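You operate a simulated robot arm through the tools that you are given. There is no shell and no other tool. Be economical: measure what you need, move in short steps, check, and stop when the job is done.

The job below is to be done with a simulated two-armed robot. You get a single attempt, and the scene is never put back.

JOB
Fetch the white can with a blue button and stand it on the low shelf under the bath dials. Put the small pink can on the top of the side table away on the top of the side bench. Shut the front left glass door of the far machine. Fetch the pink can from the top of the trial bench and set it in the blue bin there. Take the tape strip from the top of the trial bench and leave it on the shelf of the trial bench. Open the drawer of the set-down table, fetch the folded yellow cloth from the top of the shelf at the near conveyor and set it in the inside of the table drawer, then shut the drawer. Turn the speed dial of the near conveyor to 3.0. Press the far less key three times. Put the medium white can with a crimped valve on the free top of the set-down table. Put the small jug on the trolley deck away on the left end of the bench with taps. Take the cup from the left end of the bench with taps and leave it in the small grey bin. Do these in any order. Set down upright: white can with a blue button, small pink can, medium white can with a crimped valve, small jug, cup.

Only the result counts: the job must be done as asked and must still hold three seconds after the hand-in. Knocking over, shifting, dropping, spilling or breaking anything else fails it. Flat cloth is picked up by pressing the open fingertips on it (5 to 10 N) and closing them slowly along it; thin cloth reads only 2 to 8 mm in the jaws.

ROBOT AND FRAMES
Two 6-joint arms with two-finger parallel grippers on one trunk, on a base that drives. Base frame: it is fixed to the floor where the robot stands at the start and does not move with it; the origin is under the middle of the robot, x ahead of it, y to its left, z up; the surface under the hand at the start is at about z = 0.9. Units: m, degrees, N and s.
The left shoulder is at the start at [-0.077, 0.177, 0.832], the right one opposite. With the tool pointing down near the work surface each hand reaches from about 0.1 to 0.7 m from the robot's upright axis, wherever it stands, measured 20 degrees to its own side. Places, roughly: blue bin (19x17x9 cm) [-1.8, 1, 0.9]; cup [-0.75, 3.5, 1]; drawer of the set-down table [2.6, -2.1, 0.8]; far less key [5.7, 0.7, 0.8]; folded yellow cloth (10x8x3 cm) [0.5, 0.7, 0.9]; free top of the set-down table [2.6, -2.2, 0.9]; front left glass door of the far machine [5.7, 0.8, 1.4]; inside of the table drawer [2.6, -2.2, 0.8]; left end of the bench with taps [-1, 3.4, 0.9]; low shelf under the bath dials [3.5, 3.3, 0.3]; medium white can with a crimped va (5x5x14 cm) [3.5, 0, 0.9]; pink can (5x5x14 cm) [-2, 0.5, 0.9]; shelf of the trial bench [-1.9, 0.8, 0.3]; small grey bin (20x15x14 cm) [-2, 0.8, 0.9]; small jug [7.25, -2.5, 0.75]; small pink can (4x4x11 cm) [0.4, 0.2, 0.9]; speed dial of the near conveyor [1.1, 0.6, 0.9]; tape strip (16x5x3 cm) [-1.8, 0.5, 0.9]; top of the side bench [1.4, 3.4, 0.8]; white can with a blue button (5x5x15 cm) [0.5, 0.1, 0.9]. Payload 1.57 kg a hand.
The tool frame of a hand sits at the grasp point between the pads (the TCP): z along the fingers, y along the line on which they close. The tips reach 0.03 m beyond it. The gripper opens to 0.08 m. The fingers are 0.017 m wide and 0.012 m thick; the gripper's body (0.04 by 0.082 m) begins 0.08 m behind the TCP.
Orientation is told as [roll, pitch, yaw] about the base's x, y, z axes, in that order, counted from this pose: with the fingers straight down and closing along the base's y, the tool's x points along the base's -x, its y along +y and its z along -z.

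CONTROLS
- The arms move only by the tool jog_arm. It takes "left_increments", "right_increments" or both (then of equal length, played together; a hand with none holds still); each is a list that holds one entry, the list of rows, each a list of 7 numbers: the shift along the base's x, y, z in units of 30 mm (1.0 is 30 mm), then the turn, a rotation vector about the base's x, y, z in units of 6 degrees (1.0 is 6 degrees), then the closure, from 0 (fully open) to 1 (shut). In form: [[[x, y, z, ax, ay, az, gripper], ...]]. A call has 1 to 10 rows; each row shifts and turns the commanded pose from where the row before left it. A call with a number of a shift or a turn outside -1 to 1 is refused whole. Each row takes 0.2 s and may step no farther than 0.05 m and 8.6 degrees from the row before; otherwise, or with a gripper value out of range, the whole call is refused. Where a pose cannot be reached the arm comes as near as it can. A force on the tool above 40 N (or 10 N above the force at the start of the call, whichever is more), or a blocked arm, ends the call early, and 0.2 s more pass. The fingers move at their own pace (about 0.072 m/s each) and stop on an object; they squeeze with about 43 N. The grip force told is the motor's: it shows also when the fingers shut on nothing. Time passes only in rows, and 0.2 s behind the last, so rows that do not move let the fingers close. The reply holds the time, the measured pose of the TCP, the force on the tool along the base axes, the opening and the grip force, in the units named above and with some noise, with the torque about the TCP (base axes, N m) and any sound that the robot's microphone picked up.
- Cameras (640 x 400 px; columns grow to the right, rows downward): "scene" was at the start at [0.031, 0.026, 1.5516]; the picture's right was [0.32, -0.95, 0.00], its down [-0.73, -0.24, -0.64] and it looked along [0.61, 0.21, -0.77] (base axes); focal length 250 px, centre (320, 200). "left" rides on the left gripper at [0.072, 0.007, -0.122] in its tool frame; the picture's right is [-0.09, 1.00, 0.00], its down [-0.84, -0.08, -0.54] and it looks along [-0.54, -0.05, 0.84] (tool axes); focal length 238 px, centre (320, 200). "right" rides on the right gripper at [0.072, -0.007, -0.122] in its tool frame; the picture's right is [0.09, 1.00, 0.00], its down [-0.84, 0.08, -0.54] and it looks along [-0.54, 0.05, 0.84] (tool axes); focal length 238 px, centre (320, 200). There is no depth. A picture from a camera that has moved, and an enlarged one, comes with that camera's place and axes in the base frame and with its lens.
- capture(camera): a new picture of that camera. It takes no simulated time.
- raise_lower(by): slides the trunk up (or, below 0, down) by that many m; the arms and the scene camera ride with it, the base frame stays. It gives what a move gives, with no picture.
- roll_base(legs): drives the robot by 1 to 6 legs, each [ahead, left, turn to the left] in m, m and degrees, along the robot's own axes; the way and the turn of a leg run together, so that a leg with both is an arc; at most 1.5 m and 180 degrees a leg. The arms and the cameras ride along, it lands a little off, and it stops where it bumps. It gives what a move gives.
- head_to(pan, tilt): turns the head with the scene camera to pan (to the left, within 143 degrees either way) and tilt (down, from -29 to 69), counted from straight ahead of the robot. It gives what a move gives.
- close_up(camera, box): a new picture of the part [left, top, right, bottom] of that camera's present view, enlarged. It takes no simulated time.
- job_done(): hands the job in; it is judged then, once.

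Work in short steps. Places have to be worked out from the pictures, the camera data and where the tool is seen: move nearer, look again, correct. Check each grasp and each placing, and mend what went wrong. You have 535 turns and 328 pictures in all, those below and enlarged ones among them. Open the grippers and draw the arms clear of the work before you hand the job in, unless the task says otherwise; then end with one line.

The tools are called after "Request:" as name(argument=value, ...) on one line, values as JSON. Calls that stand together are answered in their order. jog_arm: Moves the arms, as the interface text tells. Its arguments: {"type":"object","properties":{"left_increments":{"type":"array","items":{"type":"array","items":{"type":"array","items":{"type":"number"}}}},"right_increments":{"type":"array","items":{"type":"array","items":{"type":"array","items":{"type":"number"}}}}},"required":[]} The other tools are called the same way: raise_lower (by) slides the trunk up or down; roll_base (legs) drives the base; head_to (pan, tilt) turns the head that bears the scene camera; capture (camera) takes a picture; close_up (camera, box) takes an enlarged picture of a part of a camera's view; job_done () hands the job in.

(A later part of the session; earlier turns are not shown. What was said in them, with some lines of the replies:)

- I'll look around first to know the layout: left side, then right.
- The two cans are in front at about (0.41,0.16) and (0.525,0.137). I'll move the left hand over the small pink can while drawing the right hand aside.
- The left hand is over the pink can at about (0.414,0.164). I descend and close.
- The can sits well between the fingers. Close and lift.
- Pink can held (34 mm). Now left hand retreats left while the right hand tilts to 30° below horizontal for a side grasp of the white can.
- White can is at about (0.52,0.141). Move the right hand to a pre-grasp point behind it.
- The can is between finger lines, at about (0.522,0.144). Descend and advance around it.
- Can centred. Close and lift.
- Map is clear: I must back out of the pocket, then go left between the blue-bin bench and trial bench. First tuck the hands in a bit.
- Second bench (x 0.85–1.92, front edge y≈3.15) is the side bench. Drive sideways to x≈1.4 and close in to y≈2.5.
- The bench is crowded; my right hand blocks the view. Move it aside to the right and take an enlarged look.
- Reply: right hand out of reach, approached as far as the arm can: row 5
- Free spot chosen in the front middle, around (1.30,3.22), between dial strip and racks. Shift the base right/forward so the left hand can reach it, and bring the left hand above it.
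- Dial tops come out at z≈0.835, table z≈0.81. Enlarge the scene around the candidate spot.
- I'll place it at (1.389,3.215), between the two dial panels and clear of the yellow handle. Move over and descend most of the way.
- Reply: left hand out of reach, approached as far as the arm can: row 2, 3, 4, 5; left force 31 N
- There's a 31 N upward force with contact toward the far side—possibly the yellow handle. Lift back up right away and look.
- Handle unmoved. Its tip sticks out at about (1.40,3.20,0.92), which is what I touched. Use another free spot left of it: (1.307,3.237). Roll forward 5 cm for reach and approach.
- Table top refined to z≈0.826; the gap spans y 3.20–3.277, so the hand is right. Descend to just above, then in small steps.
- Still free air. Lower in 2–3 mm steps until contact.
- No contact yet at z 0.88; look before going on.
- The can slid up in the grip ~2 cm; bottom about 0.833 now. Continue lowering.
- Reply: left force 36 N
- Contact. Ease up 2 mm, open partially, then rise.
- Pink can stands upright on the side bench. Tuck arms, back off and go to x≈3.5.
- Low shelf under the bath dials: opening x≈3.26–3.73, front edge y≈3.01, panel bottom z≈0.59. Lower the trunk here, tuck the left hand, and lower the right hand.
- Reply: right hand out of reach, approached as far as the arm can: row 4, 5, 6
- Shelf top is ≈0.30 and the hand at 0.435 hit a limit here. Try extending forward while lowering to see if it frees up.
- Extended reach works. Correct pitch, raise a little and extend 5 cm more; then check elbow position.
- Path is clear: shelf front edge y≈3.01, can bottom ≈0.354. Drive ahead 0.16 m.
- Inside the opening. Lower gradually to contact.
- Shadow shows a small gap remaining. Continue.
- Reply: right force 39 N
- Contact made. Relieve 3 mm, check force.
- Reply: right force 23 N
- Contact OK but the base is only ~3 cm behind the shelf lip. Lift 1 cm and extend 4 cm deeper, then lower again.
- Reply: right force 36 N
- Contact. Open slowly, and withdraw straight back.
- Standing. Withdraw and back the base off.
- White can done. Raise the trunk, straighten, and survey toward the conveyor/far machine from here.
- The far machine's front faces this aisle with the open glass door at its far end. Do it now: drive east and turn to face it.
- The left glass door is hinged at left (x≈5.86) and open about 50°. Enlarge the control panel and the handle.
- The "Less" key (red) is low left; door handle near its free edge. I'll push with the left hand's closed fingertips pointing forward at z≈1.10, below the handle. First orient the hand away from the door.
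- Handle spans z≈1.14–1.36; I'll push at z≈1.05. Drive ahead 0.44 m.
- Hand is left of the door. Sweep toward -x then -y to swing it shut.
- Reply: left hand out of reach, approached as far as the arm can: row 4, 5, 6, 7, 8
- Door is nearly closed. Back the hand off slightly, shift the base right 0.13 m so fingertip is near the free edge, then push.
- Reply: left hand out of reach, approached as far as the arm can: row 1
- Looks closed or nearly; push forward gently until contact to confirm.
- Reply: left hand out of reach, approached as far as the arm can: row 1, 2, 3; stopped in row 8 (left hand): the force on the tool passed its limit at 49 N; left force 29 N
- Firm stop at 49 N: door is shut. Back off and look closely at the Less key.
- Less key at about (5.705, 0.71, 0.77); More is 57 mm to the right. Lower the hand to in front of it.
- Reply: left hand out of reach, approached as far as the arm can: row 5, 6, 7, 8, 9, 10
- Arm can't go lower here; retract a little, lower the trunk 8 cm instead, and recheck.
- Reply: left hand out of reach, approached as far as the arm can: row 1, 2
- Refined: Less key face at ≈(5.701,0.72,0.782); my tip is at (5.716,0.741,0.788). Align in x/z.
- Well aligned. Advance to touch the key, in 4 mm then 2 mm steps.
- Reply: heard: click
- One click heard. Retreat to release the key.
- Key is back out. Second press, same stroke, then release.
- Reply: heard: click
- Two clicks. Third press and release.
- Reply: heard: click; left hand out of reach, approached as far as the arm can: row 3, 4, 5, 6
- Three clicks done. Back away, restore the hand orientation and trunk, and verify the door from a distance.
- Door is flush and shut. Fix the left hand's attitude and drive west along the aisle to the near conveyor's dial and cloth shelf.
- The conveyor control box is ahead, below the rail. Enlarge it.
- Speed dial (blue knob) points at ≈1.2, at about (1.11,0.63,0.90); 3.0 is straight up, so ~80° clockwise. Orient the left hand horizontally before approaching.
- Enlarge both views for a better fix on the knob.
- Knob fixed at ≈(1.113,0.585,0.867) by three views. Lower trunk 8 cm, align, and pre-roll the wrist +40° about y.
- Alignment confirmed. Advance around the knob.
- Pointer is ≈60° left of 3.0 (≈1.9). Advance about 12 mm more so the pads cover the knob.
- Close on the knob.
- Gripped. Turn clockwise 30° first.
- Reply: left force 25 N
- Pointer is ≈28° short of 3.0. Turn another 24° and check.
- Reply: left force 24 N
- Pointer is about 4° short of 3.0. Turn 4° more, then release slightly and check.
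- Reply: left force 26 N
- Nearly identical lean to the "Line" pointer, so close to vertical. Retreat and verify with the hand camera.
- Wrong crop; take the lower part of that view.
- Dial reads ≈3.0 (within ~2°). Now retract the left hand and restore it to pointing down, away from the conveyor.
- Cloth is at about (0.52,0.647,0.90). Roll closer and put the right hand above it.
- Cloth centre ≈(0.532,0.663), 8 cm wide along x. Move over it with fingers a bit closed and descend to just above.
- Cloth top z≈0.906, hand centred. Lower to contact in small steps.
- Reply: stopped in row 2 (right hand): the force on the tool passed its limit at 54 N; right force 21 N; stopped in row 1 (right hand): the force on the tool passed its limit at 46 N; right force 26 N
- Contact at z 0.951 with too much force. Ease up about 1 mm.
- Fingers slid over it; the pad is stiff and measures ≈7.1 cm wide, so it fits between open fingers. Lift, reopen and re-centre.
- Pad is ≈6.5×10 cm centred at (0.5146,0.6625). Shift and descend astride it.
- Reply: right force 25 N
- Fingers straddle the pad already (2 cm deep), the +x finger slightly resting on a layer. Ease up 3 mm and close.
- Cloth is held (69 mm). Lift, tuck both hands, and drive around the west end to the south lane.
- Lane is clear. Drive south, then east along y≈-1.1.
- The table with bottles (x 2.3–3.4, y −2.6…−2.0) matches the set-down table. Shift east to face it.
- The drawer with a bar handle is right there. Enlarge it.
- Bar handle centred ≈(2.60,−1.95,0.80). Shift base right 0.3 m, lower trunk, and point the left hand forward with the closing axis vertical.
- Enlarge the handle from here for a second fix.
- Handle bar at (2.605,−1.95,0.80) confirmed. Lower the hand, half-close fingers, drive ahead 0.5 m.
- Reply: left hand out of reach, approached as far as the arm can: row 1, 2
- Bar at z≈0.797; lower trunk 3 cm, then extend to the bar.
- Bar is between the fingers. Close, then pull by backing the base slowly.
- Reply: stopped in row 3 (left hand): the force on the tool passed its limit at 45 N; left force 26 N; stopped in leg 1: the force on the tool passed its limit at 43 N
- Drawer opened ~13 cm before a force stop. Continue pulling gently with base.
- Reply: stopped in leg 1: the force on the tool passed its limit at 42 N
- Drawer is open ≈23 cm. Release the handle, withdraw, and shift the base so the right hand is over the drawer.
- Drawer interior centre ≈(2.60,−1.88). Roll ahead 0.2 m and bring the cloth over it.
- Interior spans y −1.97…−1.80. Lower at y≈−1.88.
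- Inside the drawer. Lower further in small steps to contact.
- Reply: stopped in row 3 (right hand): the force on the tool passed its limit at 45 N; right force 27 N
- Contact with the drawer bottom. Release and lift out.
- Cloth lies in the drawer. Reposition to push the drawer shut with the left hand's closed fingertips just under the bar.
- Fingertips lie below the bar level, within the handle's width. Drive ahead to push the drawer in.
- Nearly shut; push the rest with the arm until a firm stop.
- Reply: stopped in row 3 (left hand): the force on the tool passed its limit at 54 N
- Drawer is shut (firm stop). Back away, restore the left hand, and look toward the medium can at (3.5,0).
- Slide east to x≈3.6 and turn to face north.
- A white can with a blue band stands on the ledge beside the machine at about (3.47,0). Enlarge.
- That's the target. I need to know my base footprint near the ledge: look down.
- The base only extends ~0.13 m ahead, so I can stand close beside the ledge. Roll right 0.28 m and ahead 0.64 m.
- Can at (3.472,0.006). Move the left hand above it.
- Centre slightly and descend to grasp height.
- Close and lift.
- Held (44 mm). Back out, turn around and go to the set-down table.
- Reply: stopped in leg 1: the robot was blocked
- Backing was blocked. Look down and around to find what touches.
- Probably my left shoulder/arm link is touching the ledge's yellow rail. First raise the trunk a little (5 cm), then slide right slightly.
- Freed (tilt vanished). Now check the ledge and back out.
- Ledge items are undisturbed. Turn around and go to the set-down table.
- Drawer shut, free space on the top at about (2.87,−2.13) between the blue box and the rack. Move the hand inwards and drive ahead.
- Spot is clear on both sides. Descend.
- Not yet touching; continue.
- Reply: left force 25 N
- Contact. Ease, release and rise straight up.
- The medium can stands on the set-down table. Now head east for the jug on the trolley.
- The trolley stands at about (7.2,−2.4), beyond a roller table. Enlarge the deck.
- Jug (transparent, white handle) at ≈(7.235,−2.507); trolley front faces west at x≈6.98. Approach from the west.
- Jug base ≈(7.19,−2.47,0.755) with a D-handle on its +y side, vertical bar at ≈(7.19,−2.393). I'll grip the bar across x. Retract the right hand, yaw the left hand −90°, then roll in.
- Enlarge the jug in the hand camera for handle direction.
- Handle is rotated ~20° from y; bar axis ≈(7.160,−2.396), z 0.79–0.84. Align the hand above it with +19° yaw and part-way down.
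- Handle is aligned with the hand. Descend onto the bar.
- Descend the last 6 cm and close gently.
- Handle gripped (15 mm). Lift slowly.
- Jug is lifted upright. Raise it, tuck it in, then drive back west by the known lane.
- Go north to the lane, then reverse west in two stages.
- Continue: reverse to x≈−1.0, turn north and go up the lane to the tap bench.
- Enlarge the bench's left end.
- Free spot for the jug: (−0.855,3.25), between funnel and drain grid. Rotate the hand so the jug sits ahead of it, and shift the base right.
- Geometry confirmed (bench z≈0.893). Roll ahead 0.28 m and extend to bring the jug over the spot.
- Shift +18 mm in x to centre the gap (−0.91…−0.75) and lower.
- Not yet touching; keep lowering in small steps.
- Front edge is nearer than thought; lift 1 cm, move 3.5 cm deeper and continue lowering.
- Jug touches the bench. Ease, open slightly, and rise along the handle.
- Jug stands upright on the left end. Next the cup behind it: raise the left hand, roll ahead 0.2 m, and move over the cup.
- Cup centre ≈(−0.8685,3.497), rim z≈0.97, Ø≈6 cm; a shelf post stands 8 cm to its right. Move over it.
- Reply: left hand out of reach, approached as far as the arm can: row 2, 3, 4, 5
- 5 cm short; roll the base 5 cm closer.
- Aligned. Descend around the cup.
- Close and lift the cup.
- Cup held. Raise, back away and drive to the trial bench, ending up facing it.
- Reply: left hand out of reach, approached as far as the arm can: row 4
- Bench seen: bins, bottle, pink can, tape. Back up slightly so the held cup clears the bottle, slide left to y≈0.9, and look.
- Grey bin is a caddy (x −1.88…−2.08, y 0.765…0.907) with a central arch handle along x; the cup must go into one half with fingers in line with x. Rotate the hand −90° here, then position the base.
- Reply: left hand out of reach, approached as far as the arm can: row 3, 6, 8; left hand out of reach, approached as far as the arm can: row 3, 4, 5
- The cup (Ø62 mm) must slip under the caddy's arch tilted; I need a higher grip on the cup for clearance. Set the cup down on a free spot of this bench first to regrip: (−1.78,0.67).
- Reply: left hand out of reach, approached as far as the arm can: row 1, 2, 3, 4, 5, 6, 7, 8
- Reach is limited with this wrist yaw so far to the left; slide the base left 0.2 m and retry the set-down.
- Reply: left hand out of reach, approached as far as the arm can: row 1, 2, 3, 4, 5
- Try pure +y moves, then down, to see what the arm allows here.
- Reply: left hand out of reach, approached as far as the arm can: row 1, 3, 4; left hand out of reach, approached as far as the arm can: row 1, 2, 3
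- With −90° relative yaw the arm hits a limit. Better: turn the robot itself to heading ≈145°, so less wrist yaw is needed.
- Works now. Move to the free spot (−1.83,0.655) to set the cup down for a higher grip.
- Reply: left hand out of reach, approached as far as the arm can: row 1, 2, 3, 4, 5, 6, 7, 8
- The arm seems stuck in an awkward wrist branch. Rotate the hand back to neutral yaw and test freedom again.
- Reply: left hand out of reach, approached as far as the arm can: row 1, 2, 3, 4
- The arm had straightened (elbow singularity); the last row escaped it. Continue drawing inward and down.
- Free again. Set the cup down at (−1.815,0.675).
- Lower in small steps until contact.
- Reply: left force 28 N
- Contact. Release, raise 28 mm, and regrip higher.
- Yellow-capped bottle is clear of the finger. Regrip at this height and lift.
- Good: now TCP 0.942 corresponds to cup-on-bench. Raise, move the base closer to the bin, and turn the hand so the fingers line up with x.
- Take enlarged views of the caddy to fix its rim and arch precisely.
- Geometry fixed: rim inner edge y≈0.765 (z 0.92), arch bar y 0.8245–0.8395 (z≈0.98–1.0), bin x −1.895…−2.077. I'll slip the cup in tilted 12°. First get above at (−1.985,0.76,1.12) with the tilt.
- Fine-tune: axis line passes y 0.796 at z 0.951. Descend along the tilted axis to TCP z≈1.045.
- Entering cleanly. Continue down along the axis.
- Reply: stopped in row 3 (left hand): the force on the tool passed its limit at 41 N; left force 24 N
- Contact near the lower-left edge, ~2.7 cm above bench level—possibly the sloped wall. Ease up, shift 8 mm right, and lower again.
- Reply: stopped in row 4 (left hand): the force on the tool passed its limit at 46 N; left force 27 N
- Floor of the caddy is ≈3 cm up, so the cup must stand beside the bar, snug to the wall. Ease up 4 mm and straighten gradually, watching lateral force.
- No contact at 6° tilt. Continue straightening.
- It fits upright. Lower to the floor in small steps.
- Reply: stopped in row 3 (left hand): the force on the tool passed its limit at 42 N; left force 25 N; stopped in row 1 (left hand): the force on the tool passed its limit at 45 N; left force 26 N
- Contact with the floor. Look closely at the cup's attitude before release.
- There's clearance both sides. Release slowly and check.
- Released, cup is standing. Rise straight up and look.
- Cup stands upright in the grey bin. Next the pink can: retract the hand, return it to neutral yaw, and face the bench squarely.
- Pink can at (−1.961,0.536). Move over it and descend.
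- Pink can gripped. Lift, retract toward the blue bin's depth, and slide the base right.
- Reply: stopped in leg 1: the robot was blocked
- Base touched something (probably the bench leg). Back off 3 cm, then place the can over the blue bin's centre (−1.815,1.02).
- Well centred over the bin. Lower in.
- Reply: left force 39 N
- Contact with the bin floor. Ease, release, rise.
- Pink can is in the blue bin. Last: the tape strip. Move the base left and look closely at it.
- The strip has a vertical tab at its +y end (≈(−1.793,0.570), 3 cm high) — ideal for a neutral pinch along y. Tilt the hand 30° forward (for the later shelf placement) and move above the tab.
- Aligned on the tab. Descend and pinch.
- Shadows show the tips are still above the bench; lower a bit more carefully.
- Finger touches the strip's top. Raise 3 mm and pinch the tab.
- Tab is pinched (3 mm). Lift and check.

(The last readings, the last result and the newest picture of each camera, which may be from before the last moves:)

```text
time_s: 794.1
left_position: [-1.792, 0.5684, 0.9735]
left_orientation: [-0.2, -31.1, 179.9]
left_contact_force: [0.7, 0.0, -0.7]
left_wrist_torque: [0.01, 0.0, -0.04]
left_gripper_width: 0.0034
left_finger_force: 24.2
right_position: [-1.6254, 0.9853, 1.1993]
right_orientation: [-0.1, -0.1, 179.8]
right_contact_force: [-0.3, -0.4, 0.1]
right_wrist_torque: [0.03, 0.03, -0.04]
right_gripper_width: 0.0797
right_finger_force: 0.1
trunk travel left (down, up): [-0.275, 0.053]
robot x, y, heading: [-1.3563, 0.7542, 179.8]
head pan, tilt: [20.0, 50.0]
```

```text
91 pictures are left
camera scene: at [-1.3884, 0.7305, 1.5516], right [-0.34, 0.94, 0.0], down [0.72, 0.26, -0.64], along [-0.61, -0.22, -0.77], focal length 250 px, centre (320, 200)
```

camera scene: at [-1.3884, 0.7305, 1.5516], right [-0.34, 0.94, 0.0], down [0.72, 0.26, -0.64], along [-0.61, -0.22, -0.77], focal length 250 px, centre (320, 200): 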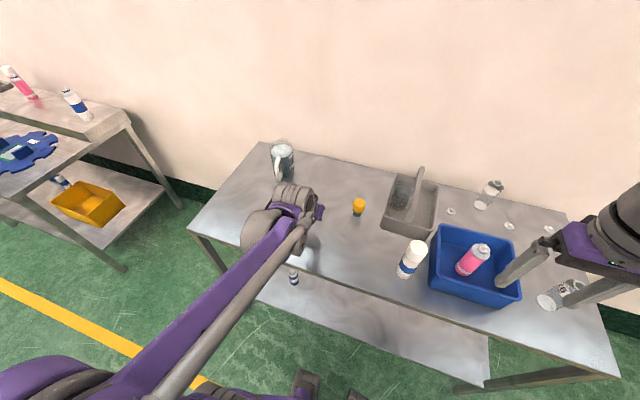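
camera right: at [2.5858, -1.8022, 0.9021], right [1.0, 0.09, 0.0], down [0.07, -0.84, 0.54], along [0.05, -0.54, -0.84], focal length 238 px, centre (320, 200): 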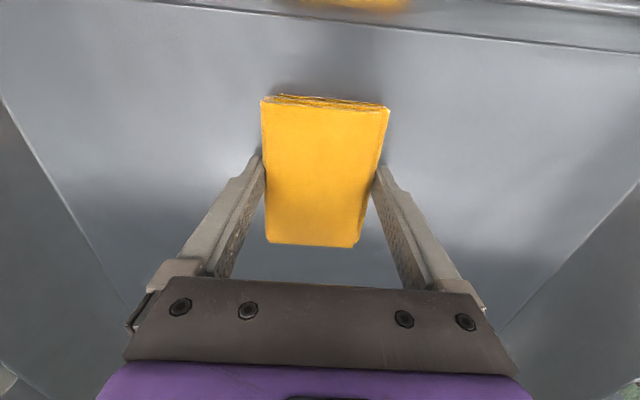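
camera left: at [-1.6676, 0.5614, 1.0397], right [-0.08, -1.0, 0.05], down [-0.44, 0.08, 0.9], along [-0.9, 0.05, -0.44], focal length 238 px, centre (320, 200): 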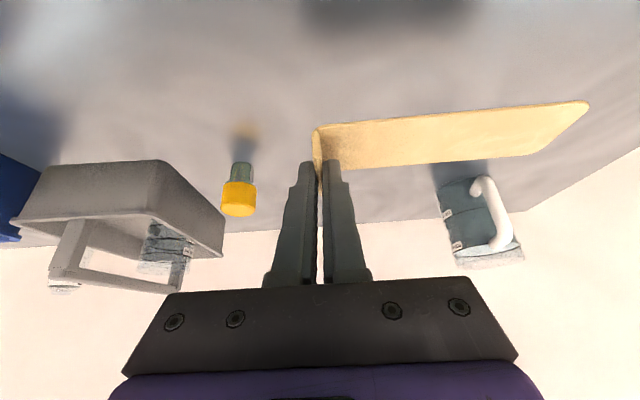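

Strip held. Raise, back out from the bench, then lower trunk and hand for the shelf.

Request:
jog_arm(left_increments=[[[0, 0, 0.9, 0, 0, 0, 1], [0, 0, 0.9, 0, 0, 0, 1], [0, 0, 0.9, 0, 0, 0, 1]]])

Request:
roll_base(legs=[[-0.45, 0, 0]])

Request:
raise_lower(by=-0.27)

Request:
jog_arm(left_increments=[[[-0.6, 0, -1, 0, 0, 0, 1], [-0.6, 0, -1, 0, 0, 0, 1], [-0.6, 0, -1, 0, 0, 0, 1], [-0.6, 0, -1, 0, 0, 0, 1], [-0.6, 0, -1, 0, 0, 0, 1], [0, 0, -1, 0, 0, 0, 1], [0, 0, -1, 0, 0, 0, 1], [0, 0, -1, 0, 0, 0, 1], [0, 0, -1, 0, 0, 0, 1], [0, 0, -1, 0, 0, 0, 1]]])

Request:
head_to(pan=10, tilt=35)

Request:
capture(camera="scene")

Request:
capture(camera="left")

```text
time_s: 794.9
left_position: [-1.7926, 0.5684, 1.0545]
left_orientation: [-0.1, -31.1, 179.8]
left_contact_force: [-0.5, -0.5, 1.5]
left_wrist_torque: [-0.03, 0.01, 0.02]
left_gripper_width: 0.0032
left_finger_force: 24.6
right_position: [-1.624, 0.9852, 1.1975]
right_orientation: [0.0, -0.1, 179.9]
right_contact_force: [-0.7, 0.5, 0.2]
right_wrist_torque: [0.02, 0.01, -0.02]
right_gripper_width: 0.0802
right_finger_force: 0.0
trunk travel left (down, up): [-0.275, 0.053]
robot x, y, heading: [-1.3578, 0.7548, 179.7]
head pan, tilt: [20.0, 50.0]
```

```text
time_s: 797.6
left_position: [-1.3522, 0.5671, 1.0545]
left_orientation: [0.0, -31.0, 179.9]
left_contact_force: [0.5, 0.5, 0.6]
left_wrist_torque: [0.03, -0.01, -0.04]
left_gripper_width: 0.0029
left_finger_force: 23.9
right_position: [-1.186, 0.9847, 1.1987]
right_orientation: [-0.2, -0.1, 179.9]
right_contact_force: [0.2, 0.8, 1.1]
right_wrist_torque: [0.03, 0.01, 0.02]
right_gripper_width: 0.0799
right_finger_force: 0.1
trunk travel left (down, up): [-0.275, 0.053]
robot x, y, heading: [-0.9164, 0.753, 179.9]
head pan, tilt: [20.0, 50.0]
```

```text
time_s: 800.3
left_position: [-1.3516, 0.5671, 0.7838]
left_orientation: [-0.1, -31.2, 180.0]
left_contact_force: [0.1, 0.5, -0.1]
left_wrist_torque: [0.0, 0.01, 0.0]
left_gripper_width: 0.0031
left_finger_force: 24.0
right_position: [-1.1848, 0.9838, 0.9283]
right_orientation: [0.0, -0.1, 179.8]
right_contact_force: [0.7, -0.8, -0.6]
right_wrist_torque: [-0.02, 0.0, 0.03]
right_gripper_width: 0.0801
right_finger_force: 0.0
trunk travel left (down, up): [-0.005, 0.323]
robot x, y, heading: [-0.9199, 0.7545, 179.8]
head pan, tilt: [20.0, 50.0]
```

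```text
time_s: 802.5
left_position: [-1.4436, 0.5667, 0.4825]
left_orientation: [-0.1, -31.1, 179.8]
left_contact_force: [-1.2, 0.9, 0.5]
left_wrist_torque: [0.02, -0.03, 0.04]
left_gripper_width: 0.003
left_finger_force: 24.5
right_position: [-1.1854, 0.9846, 0.9277]
right_orientation: [-0.1, 0.0, 179.7]
right_contact_force: [0.1, -0.3, -0.5]
right_wrist_torque: [-0.01, -0.03, -0.02]
right_gripper_width: 0.0801
right_finger_force: 0.1
trunk travel left (down, up): [-0.005, 0.323]
robot x, y, heading: [-0.9174, 0.7554, 179.4]
head pan, tilt: [20.0, 50.0]
```

```text
time_s: 803.3
left_position: [-1.4418, 0.5672, 0.483]
left_orientation: [0.0, -31.2, 179.9]
left_contact_force: [0.0, 0.6, -0.3]
left_wrist_torque: [-0.03, -0.05, 0.01]
left_gripper_width: 0.0032
left_finger_force: 24.4
right_position: [-1.1844, 0.9842, 0.928]
right_orientation: [-0.1, -0.1, 179.7]
right_contact_force: [-0.5, -0.4, -0.1]
right_wrist_torque: [0.01, -0.03, 0.01]
right_gripper_width: 0.0802
right_finger_force: 0.0
trunk travel left (down, up): [-0.005, 0.323]
robot x, y, heading: [-0.9164, 0.754, 179.7]
head pan, tilt: [10.0, 35.0]
```

```text
90 pictures are left
camera scene: at [-1.0138, 0.7398, 1.2986], right [-0.17, 0.99, 0.0], down [0.57, 0.1, -0.82], along [-0.81, -0.14, -0.57], focal length 250 px, centre (320, 200)
```

scene: 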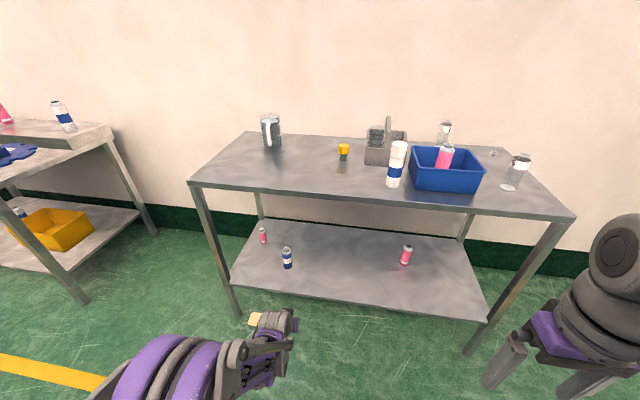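

```text
89 pictures are left
camera left: at [-1.319, 0.5606, 0.5498], right [-0.08, -1.0, 0.05], down [-0.44, 0.08, 0.9], along [-0.9, 0.05, -0.44], focal length 238 px, centre (320, 200)
```

left: 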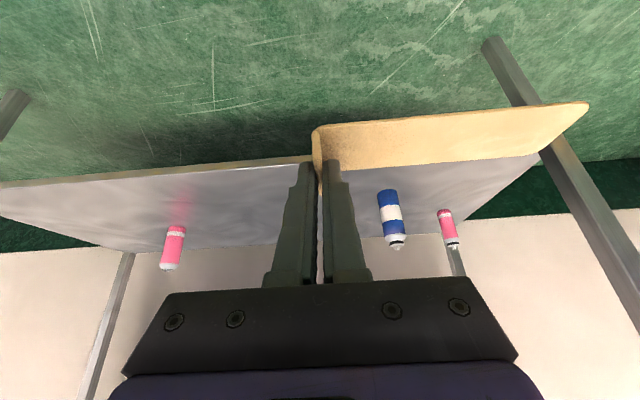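

Shelf is free between y≈0.48 and 0.95. Lower the hand to 0.41, slide the base right 0.235 m, and check.

Request:
jog_arm(left_increments=[[[-0.5, 0, -0.8, 0, 0, 0, 1], [-0.5, 0, -0.8, 0, 0, 0, 1], [-0.5, 0, -0.8, 0, 0, 0, 1]]])

Request:
roll_base(legs=[[0, -0.235, 0], [0.12, 0, 0]])

Request:
capture(camera="left")

Request:
capture(camera="scene")

```text
time_s: 804.1
left_position: [-1.4872, 0.568, 0.4112]
left_orientation: [-0.1, -31.1, 179.8]
left_contact_force: [0.0, 0.3, 0.1]
left_wrist_torque: [-0.02, 0.01, 0.02]
left_gripper_width: 0.0029
left_finger_force: 24.4
right_position: [-1.1855, 0.9842, 0.929]
right_orientation: [0.0, -0.1, 179.8]
right_contact_force: [-0.1, 0.2, -0.3]
right_wrist_torque: [0.01, 0.0, -0.03]
right_gripper_width: 0.0797
right_finger_force: 0.0
trunk travel left (down, up): [-0.005, 0.323]
robot x, y, heading: [-0.9137, 0.7554, 179.8]
head pan, tilt: [10.0, 35.0]
```

```text
time_s: 807.6
left_position: [-1.6045, 0.8036, 0.4122]
left_orientation: [-0.1, -31.0, 179.8]
left_contact_force: [-0.6, 0.1, -0.7]
left_wrist_torque: [0.03, 0.02, 0.02]
left_gripper_width: 0.0032
left_finger_force: 24.1
right_position: [-1.3041, 1.2194, 0.9294]
right_orientation: [-0.2, -0.1, 179.8]
right_contact_force: [0.7, 0.3, -0.1]
right_wrist_torque: [-0.01, -0.01, 0.03]
right_gripper_width: 0.0799
right_finger_force: 0.1
trunk travel left (down, up): [-0.005, 0.323]
robot x, y, heading: [-1.0358, 0.992, 179.5]
head pan, tilt: [10.0, 35.0]
```

```text
88 pictures are left
camera left: at [-1.481, 0.7961, 0.4789], right [-0.08, -1.0, 0.05], down [-0.44, 0.08, 0.9], along [-0.9, 0.05, -0.44], focal length 238 px, centre (320, 200)
```

left: 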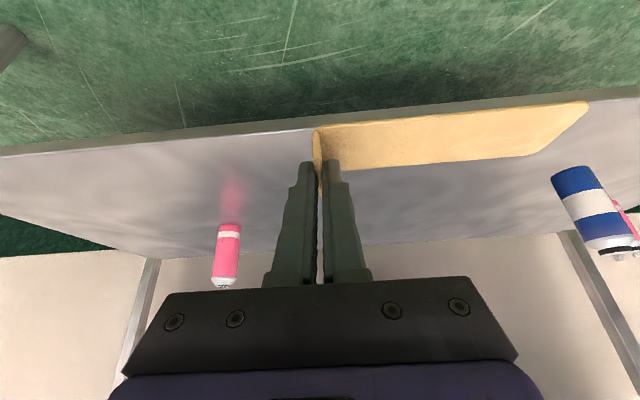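

```text
87 pictures are left
camera scene: at [-1.1325, 0.9754, 1.2986], right [-0.17, 0.99, 0.0], down [0.57, 0.1, -0.82], along [-0.81, -0.14, -0.57], focal length 250 px, centre (320, 200)
```

scene: 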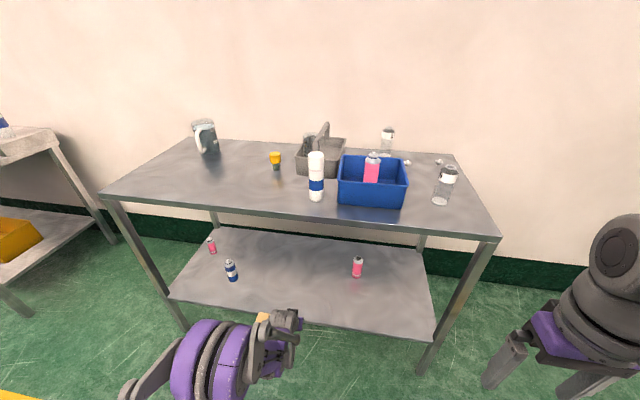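

Path is clear under the bench top. Drive ahead 0.2 m.

Request:
roll_base(legs=[[0.2, 0, 0]])

Request:
capture(camera="left")

Request:
capture(camera="scene")

```text
time_s: 809.2
left_position: [-1.809, 0.8045, 0.4124]
left_orientation: [-0.1, -31.1, 179.8]
left_contact_force: [0.8, 0.4, 0.0]
left_wrist_torque: [0.0, 0.01, -0.01]
left_gripper_width: 0.0031
left_finger_force: 24.3
right_position: [-1.5076, 1.22, 0.9296]
right_orientation: [-0.1, -0.1, 179.6]
right_contact_force: [0.0, 0.2, 0.2]
right_wrist_torque: [0.03, 0.01, -0.02]
right_gripper_width: 0.0802
right_finger_force: 0.0
trunk travel left (down, up): [-0.005, 0.323]
robot x, y, heading: [-1.2392, 0.9908, 179.9]
head pan, tilt: [10.0, 35.0]
```

```text
86 pictures are left
camera left: at [-1.6849, 0.7978, 0.479], right [-0.08, -1.0, 0.05], down [-0.44, 0.08, 0.9], along [-0.9, 0.05, -0.44], focal length 238 px, centre (320, 200)
```

left: 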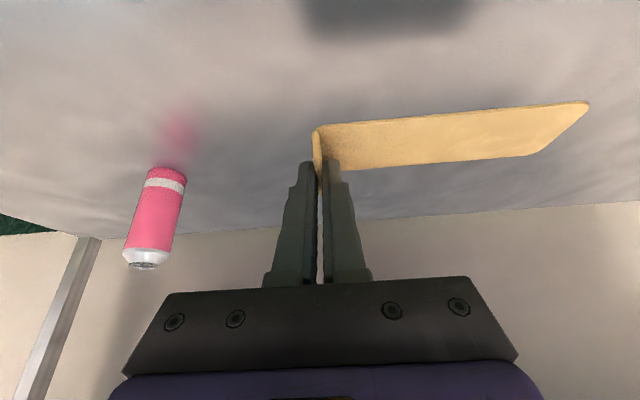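

```text
85 pictures are left
camera scene: at [-1.3361, 0.9766, 1.2986], right [-0.17, 0.99, 0.0], down [0.57, 0.1, -0.82], along [-0.81, -0.14, -0.57], focal length 250 px, centre (320, 200)
```

scene: 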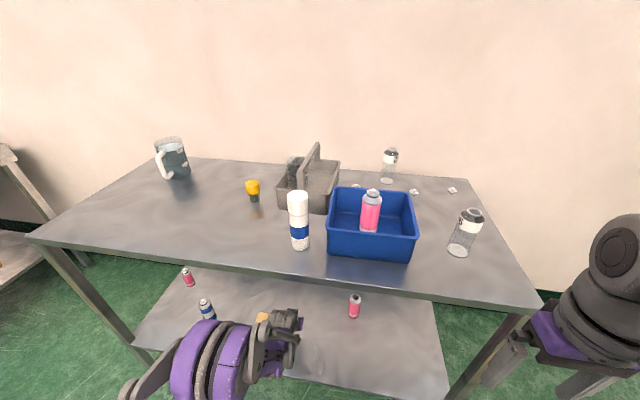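

Over the shelf. Lower to contact.

Request:
jog_arm(left_increments=[[[0, 0, -0.8, 0, 0, 0, 1], [0, 0, -0.8, 0, 0, 0, 1], [0, 0, -0.5, 0, 0, 0, 1], [0, 0, -0.2, 0, 0, 0, 1]]])

Request:
jog_arm(left_increments=[[[0, 0, -0.12, 0, 0, 0, 1], [0, 0, -0.12, 0, 0, 0, 1], [0, 0, -0.12, 0, 0, 0, 1], [0, 0, -0.12, 0, 0, 0, 1]]])

Request:
capture(camera="left")

```text
time_s: 810.2
left_position: [-1.8082, 0.8057, 0.3425]
left_orientation: [-0.1, -31.1, 179.8]
left_contact_force: [1.1, 0.6, 0.1]
left_wrist_torque: [0.04, 0.01, 0.03]
left_gripper_width: 0.003
left_finger_force: 24.3
right_position: [-1.507, 1.2209, 0.9288]
right_orientation: [-0.1, -0.1, 179.7]
right_contact_force: [0.0, 0.7, -0.2]
right_wrist_torque: [0.0, -0.01, -0.01]
right_gripper_width: 0.0802
right_finger_force: 0.1
trunk travel left (down, up): [-0.005, 0.323]
robot x, y, heading: [-1.2367, 0.9868, 179.8]
head pan, tilt: [10.0, 35.0]
```

```text
time_s: 811.2
left_position: [-1.8087, 0.8042, 0.3318]
left_orientation: [0.0, -31.5, 179.7]
left_contact_force: [-1.8, -1.3, 33.6]
left_wrist_torque: [-0.05, 0.34, -0.05]
left_gripper_width: 0.0032
left_finger_force: 23.7
right_position: [-1.505, 1.222, 0.9294]
right_orientation: [0.1, -0.2, 179.7]
right_contact_force: [0.2, 0.2, 0.8]
right_wrist_torque: [-0.02, -0.01, -0.02]
right_gripper_width: 0.08
right_finger_force: 0.0
trunk travel left (down, up): [-0.005, 0.323]
robot x, y, heading: [-1.2405, 0.9917, 179.9]
head pan, tilt: [10.0, 35.0]
```

```text
84 pictures are left
camera left: at [-1.6839, 0.7985, 0.398], right [-0.08, -1.0, 0.05], down [-0.43, 0.08, 0.9], along [-0.9, 0.05, -0.44], focal length 238 px, centre (320, 200)
```

left: 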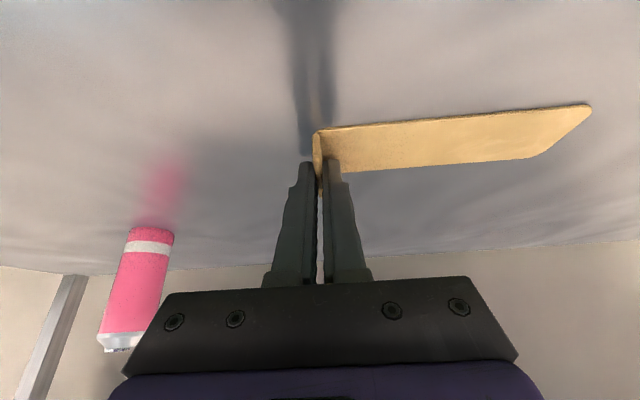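

Contact with the shelf. Ease, open, rise, and check the strip.

Request:
jog_arm(left_increments=[[[0, 0, 0.05, 0, 0, 0, 1], [0, 0, 0, 0, 0, 0, 0.8], [0, 0, 0, 0, 0, 0, 0.6], [0, 0, 0, 0, 0, 0, 0.5], [0, 0, 0.5, 0, 0, 0, 0.5], [0, 0, 0.8, 0, 0, 0, 0.5], [0, 0, 0.8, 0, 0, 0, 0.5]]])

Request:
capture(camera="left")

```text
time_s: 812.8
left_position: [-1.808, 0.8037, 0.3943]
left_orientation: [-0.1, -31.1, 179.8]
left_contact_force: [0.1, 0.1, 0.2]
left_wrist_torque: [0.04, -0.02, -0.02]
left_gripper_width: 0.0399
left_finger_force: 0.1
right_position: [-1.5066, 1.2226, 0.9292]
right_orientation: [0.0, -0.2, 179.7]
right_contact_force: [-1.3, -0.3, 0.2]
right_wrist_torque: [-0.02, -0.01, -0.01]
right_gripper_width: 0.0802
right_finger_force: 0.0
trunk travel left (down, up): [-0.005, 0.323]
robot x, y, heading: [-1.2404, 0.991, 179.7]
head pan, tilt: [10.0, 35.0]
```

```text
83 pictures are left
camera left: at [-1.6832, 0.797, 0.4613], right [-0.08, -1.0, 0.05], down [-0.44, 0.08, 0.9], along [-0.9, 0.05, -0.44], focal length 238 px, centre (320, 200)
```

left: 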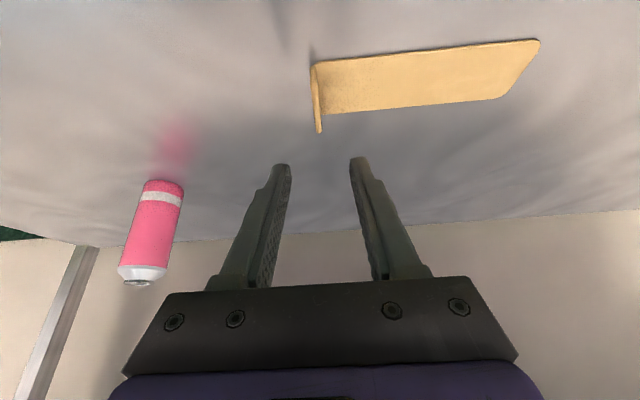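

Strip lies flat on the shelf. Withdraw, raise the trunk, and then I'll double-check the speed dial from straight in front.

Request:
roll_base(legs=[[-0.4, 0, 0]])

Request:
raise_lower(by=0.27)

Request:
jog_arm(left_increments=[[[0.2, 0, 1, 0, -1, 0, 0], [0.2, 0, 1, 0, -1, 0, 0], [0.2, 0, 1, 0, -1, 0, 0], [0.2, 0, 1, 0, -1, 0, 0], [0.2, 0, 1, 0, -1, 0, 0], [0, 0, 1, 0, 0, 0, 0], [0, 0, 1, 0, 0, 0, 0], [0, 0, 1, 0, 0, 0, 0], [0, 0, 1, 0, 0, 0, 0], [0, 0, 1, 0, 0, 0, 0]]])

Request:
head_to(pan=10, tilt=30)

Request:
capture(camera="scene")

```text
time_s: 815.3
left_position: [-1.4146, 0.8006, 0.3951]
left_orientation: [-0.2, -31.1, 179.9]
left_contact_force: [-0.2, 0.2, -0.1]
left_wrist_torque: [0.01, -0.01, -0.01]
left_gripper_width: 0.04
left_finger_force: 0.1
right_position: [-1.1158, 1.2174, 0.9291]
right_orientation: [-0.2, -0.1, 179.8]
right_contact_force: [-0.1, 0.1, 0.4]
right_wrist_torque: [0.0, -0.01, 0.02]
right_gripper_width: 0.0799
right_finger_force: 0.0
trunk travel left (down, up): [-0.005, 0.323]
robot x, y, heading: [-0.8468, 0.9876, 179.9]
head pan, tilt: [10.0, 35.0]
```

```text
time_s: 818.0
left_position: [-1.4153, 0.8002, 0.6634]
left_orientation: [0.0, -31.2, 180.0]
left_contact_force: [0.2, -0.5, 0.3]
left_wrist_torque: [0.01, 0.0, 0.04]
left_gripper_width: 0.0399
left_finger_force: 0.0
right_position: [-1.1155, 1.2185, 1.1993]
right_orientation: [-0.1, -0.2, 179.8]
right_contact_force: [-0.2, -0.2, 1.0]
right_wrist_torque: [0.03, 0.0, 0.01]
right_gripper_width: 0.08
right_finger_force: 0.0
trunk travel left (down, up): [-0.275, 0.053]
robot x, y, heading: [-0.8493, 0.99, 179.7]
head pan, tilt: [10.0, 35.0]
```

```text
time_s: 820.2
left_position: [-1.3859, 0.8041, 0.9646]
left_orientation: [-0.1, -1.1, 179.9]
left_contact_force: [-0.4, -0.1, -0.9]
left_wrist_torque: [0.01, 0.0, 0.01]
left_gripper_width: 0.08
left_finger_force: 0.1
right_position: [-1.115, 1.2197, 1.1984]
right_orientation: [-0.1, -0.1, 179.8]
right_contact_force: [-0.5, 0.2, 0.0]
right_wrist_torque: [0.0, -0.02, -0.03]
right_gripper_width: 0.0801
right_finger_force: 0.1
trunk travel left (down, up): [-0.275, 0.053]
robot x, y, heading: [-0.8492, 0.9857, 180.0]
head pan, tilt: [10.0, 35.0]
```

```text
time_s: 820.9
left_position: [-1.3866, 0.804, 0.9638]
left_orientation: [-0.1, -1.1, 179.9]
left_contact_force: [0.6, 1.3, 0.3]
left_wrist_torque: [-0.02, -0.03, -0.02]
left_gripper_width: 0.0802
left_finger_force: 0.0
right_position: [-1.1154, 1.2187, 1.1988]
right_orientation: [-0.2, 0.0, 179.7]
right_contact_force: [-0.3, 0.1, -0.1]
right_wrist_torque: [0.02, 0.01, 0.02]
right_gripper_width: 0.0802
right_finger_force: 0.3
trunk travel left (down, up): [-0.275, 0.053]
robot x, y, heading: [-0.847, 0.986, 180.0]
head pan, tilt: [10.0, 30.0]
```

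```text
82 pictures are left
camera scene: at [-0.8961, 0.9738, 1.5811], right [-0.17, 0.99, 0.0], down [0.49, 0.08, -0.87], along [-0.85, -0.15, -0.5], focal length 250 px, centre (320, 200)
```

scene: 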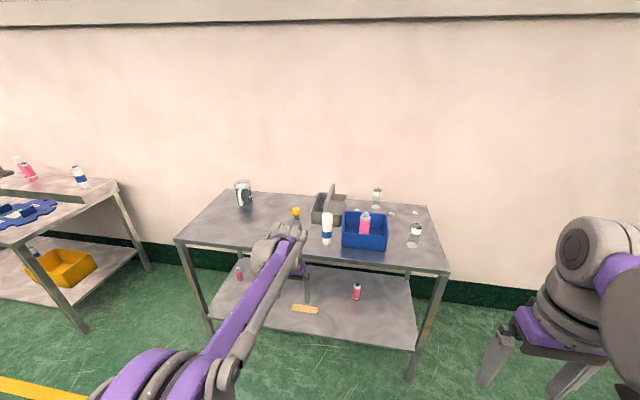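

All good on the trial bench. Drive to the aisle in front of the conveyor dial and look sideways.

Request:
roll_base(legs=[[0, -0.6, 0], [-1.0, 0, 0], [-0.95, 0, 0]])

Request:
head_to(pan=90, tilt=35)

Request:
capture(camera="scene")

```text
time_s: 835.9
left_position: [0.5494, 1.4078, 0.9652]
left_orientation: [0.0, -1.2, -179.2]
left_contact_force: [0.2, 0.3, 0.5]
left_wrist_torque: [-0.04, 0.01, 0.02]
left_gripper_width: 0.08
left_finger_force: 0.1
right_position: [0.8133, 1.8281, 1.1996]
right_orientation: [-0.1, -0.1, -179.3]
right_contact_force: [0.3, 1.1, 0.6]
right_wrist_torque: [-0.02, 0.02, 0.01]
right_gripper_width: 0.08
right_finger_force: 0.1
trunk travel left (down, up): [-0.275, 0.053]
robot x, y, heading: [1.0846, 1.6032, -179.2]
head pan, tilt: [10.0, 30.0]
```

```text
time_s: 837.4
left_position: [0.5495, 1.4087, 0.9642]
left_orientation: [-0.1, -1.2, -179.3]
left_contact_force: [-0.2, -0.9, 0.6]
left_wrist_torque: [0.01, -0.01, 0.01]
left_gripper_width: 0.0801
left_finger_force: 0.1
right_position: [0.8122, 1.8291, 1.1987]
right_orientation: [-0.1, -0.1, -179.4]
right_contact_force: [-0.2, 0.1, -0.3]
right_wrist_torque: [0.01, 0.03, 0.03]
right_gripper_width: 0.08
right_finger_force: 0.0
trunk travel left (down, up): [-0.275, 0.053]
robot x, y, heading: [1.0861, 1.6006, -179.4]
head pan, tilt: [90.0, 35.0]
```

```text
81 pictures are left
camera scene: at [1.1263, 1.5159, 1.5733], right [-1.0, -0.01, 0.0], down [-0.01, 0.57, -0.82], along [0.01, -0.82, -0.57], focal length 250 px, centre (320, 200)
```

scene: 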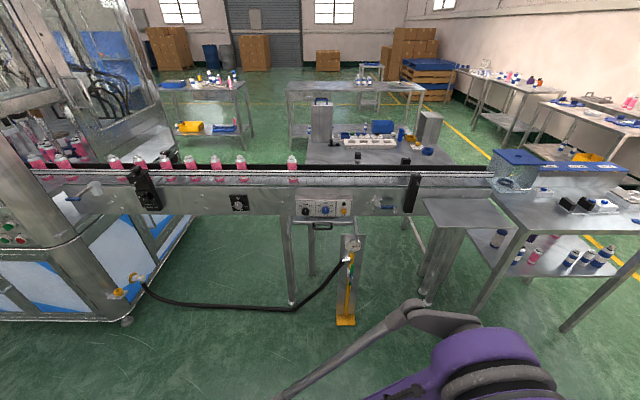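

Request:
close_up(camera="scene", box=[300, 193, 352, 225])

```text
12.31 times, centred on (326, 209) of scene
camera zoom: at [1.1263, 1.5159, 1.5733], right [-1.0, -0.01, 0.0], down [-0.01, 0.57, -0.82], along [0.01, -0.82, -0.57], focal length 3082 px, centre (246, 89)
```

zoom: 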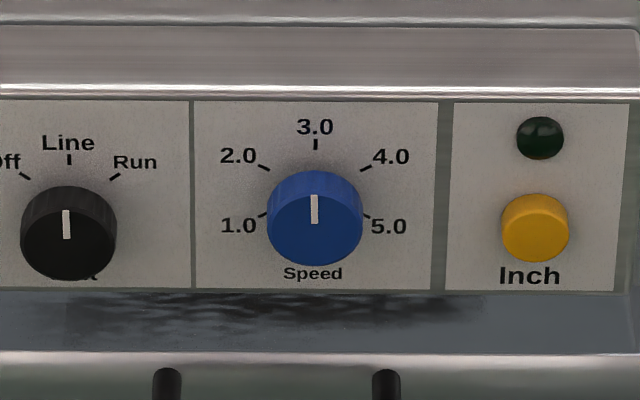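

The dial reads 3.0. All tasks are done, both grippers are open, and both arms are clear of the work. Handing in.

Request:
job_done()

```text
The job is handed in.
```

I carried out every item on the list, and the job is handed in. I saw each result in the pictures afterwards, except the three far less key presses, each of which gave one click.
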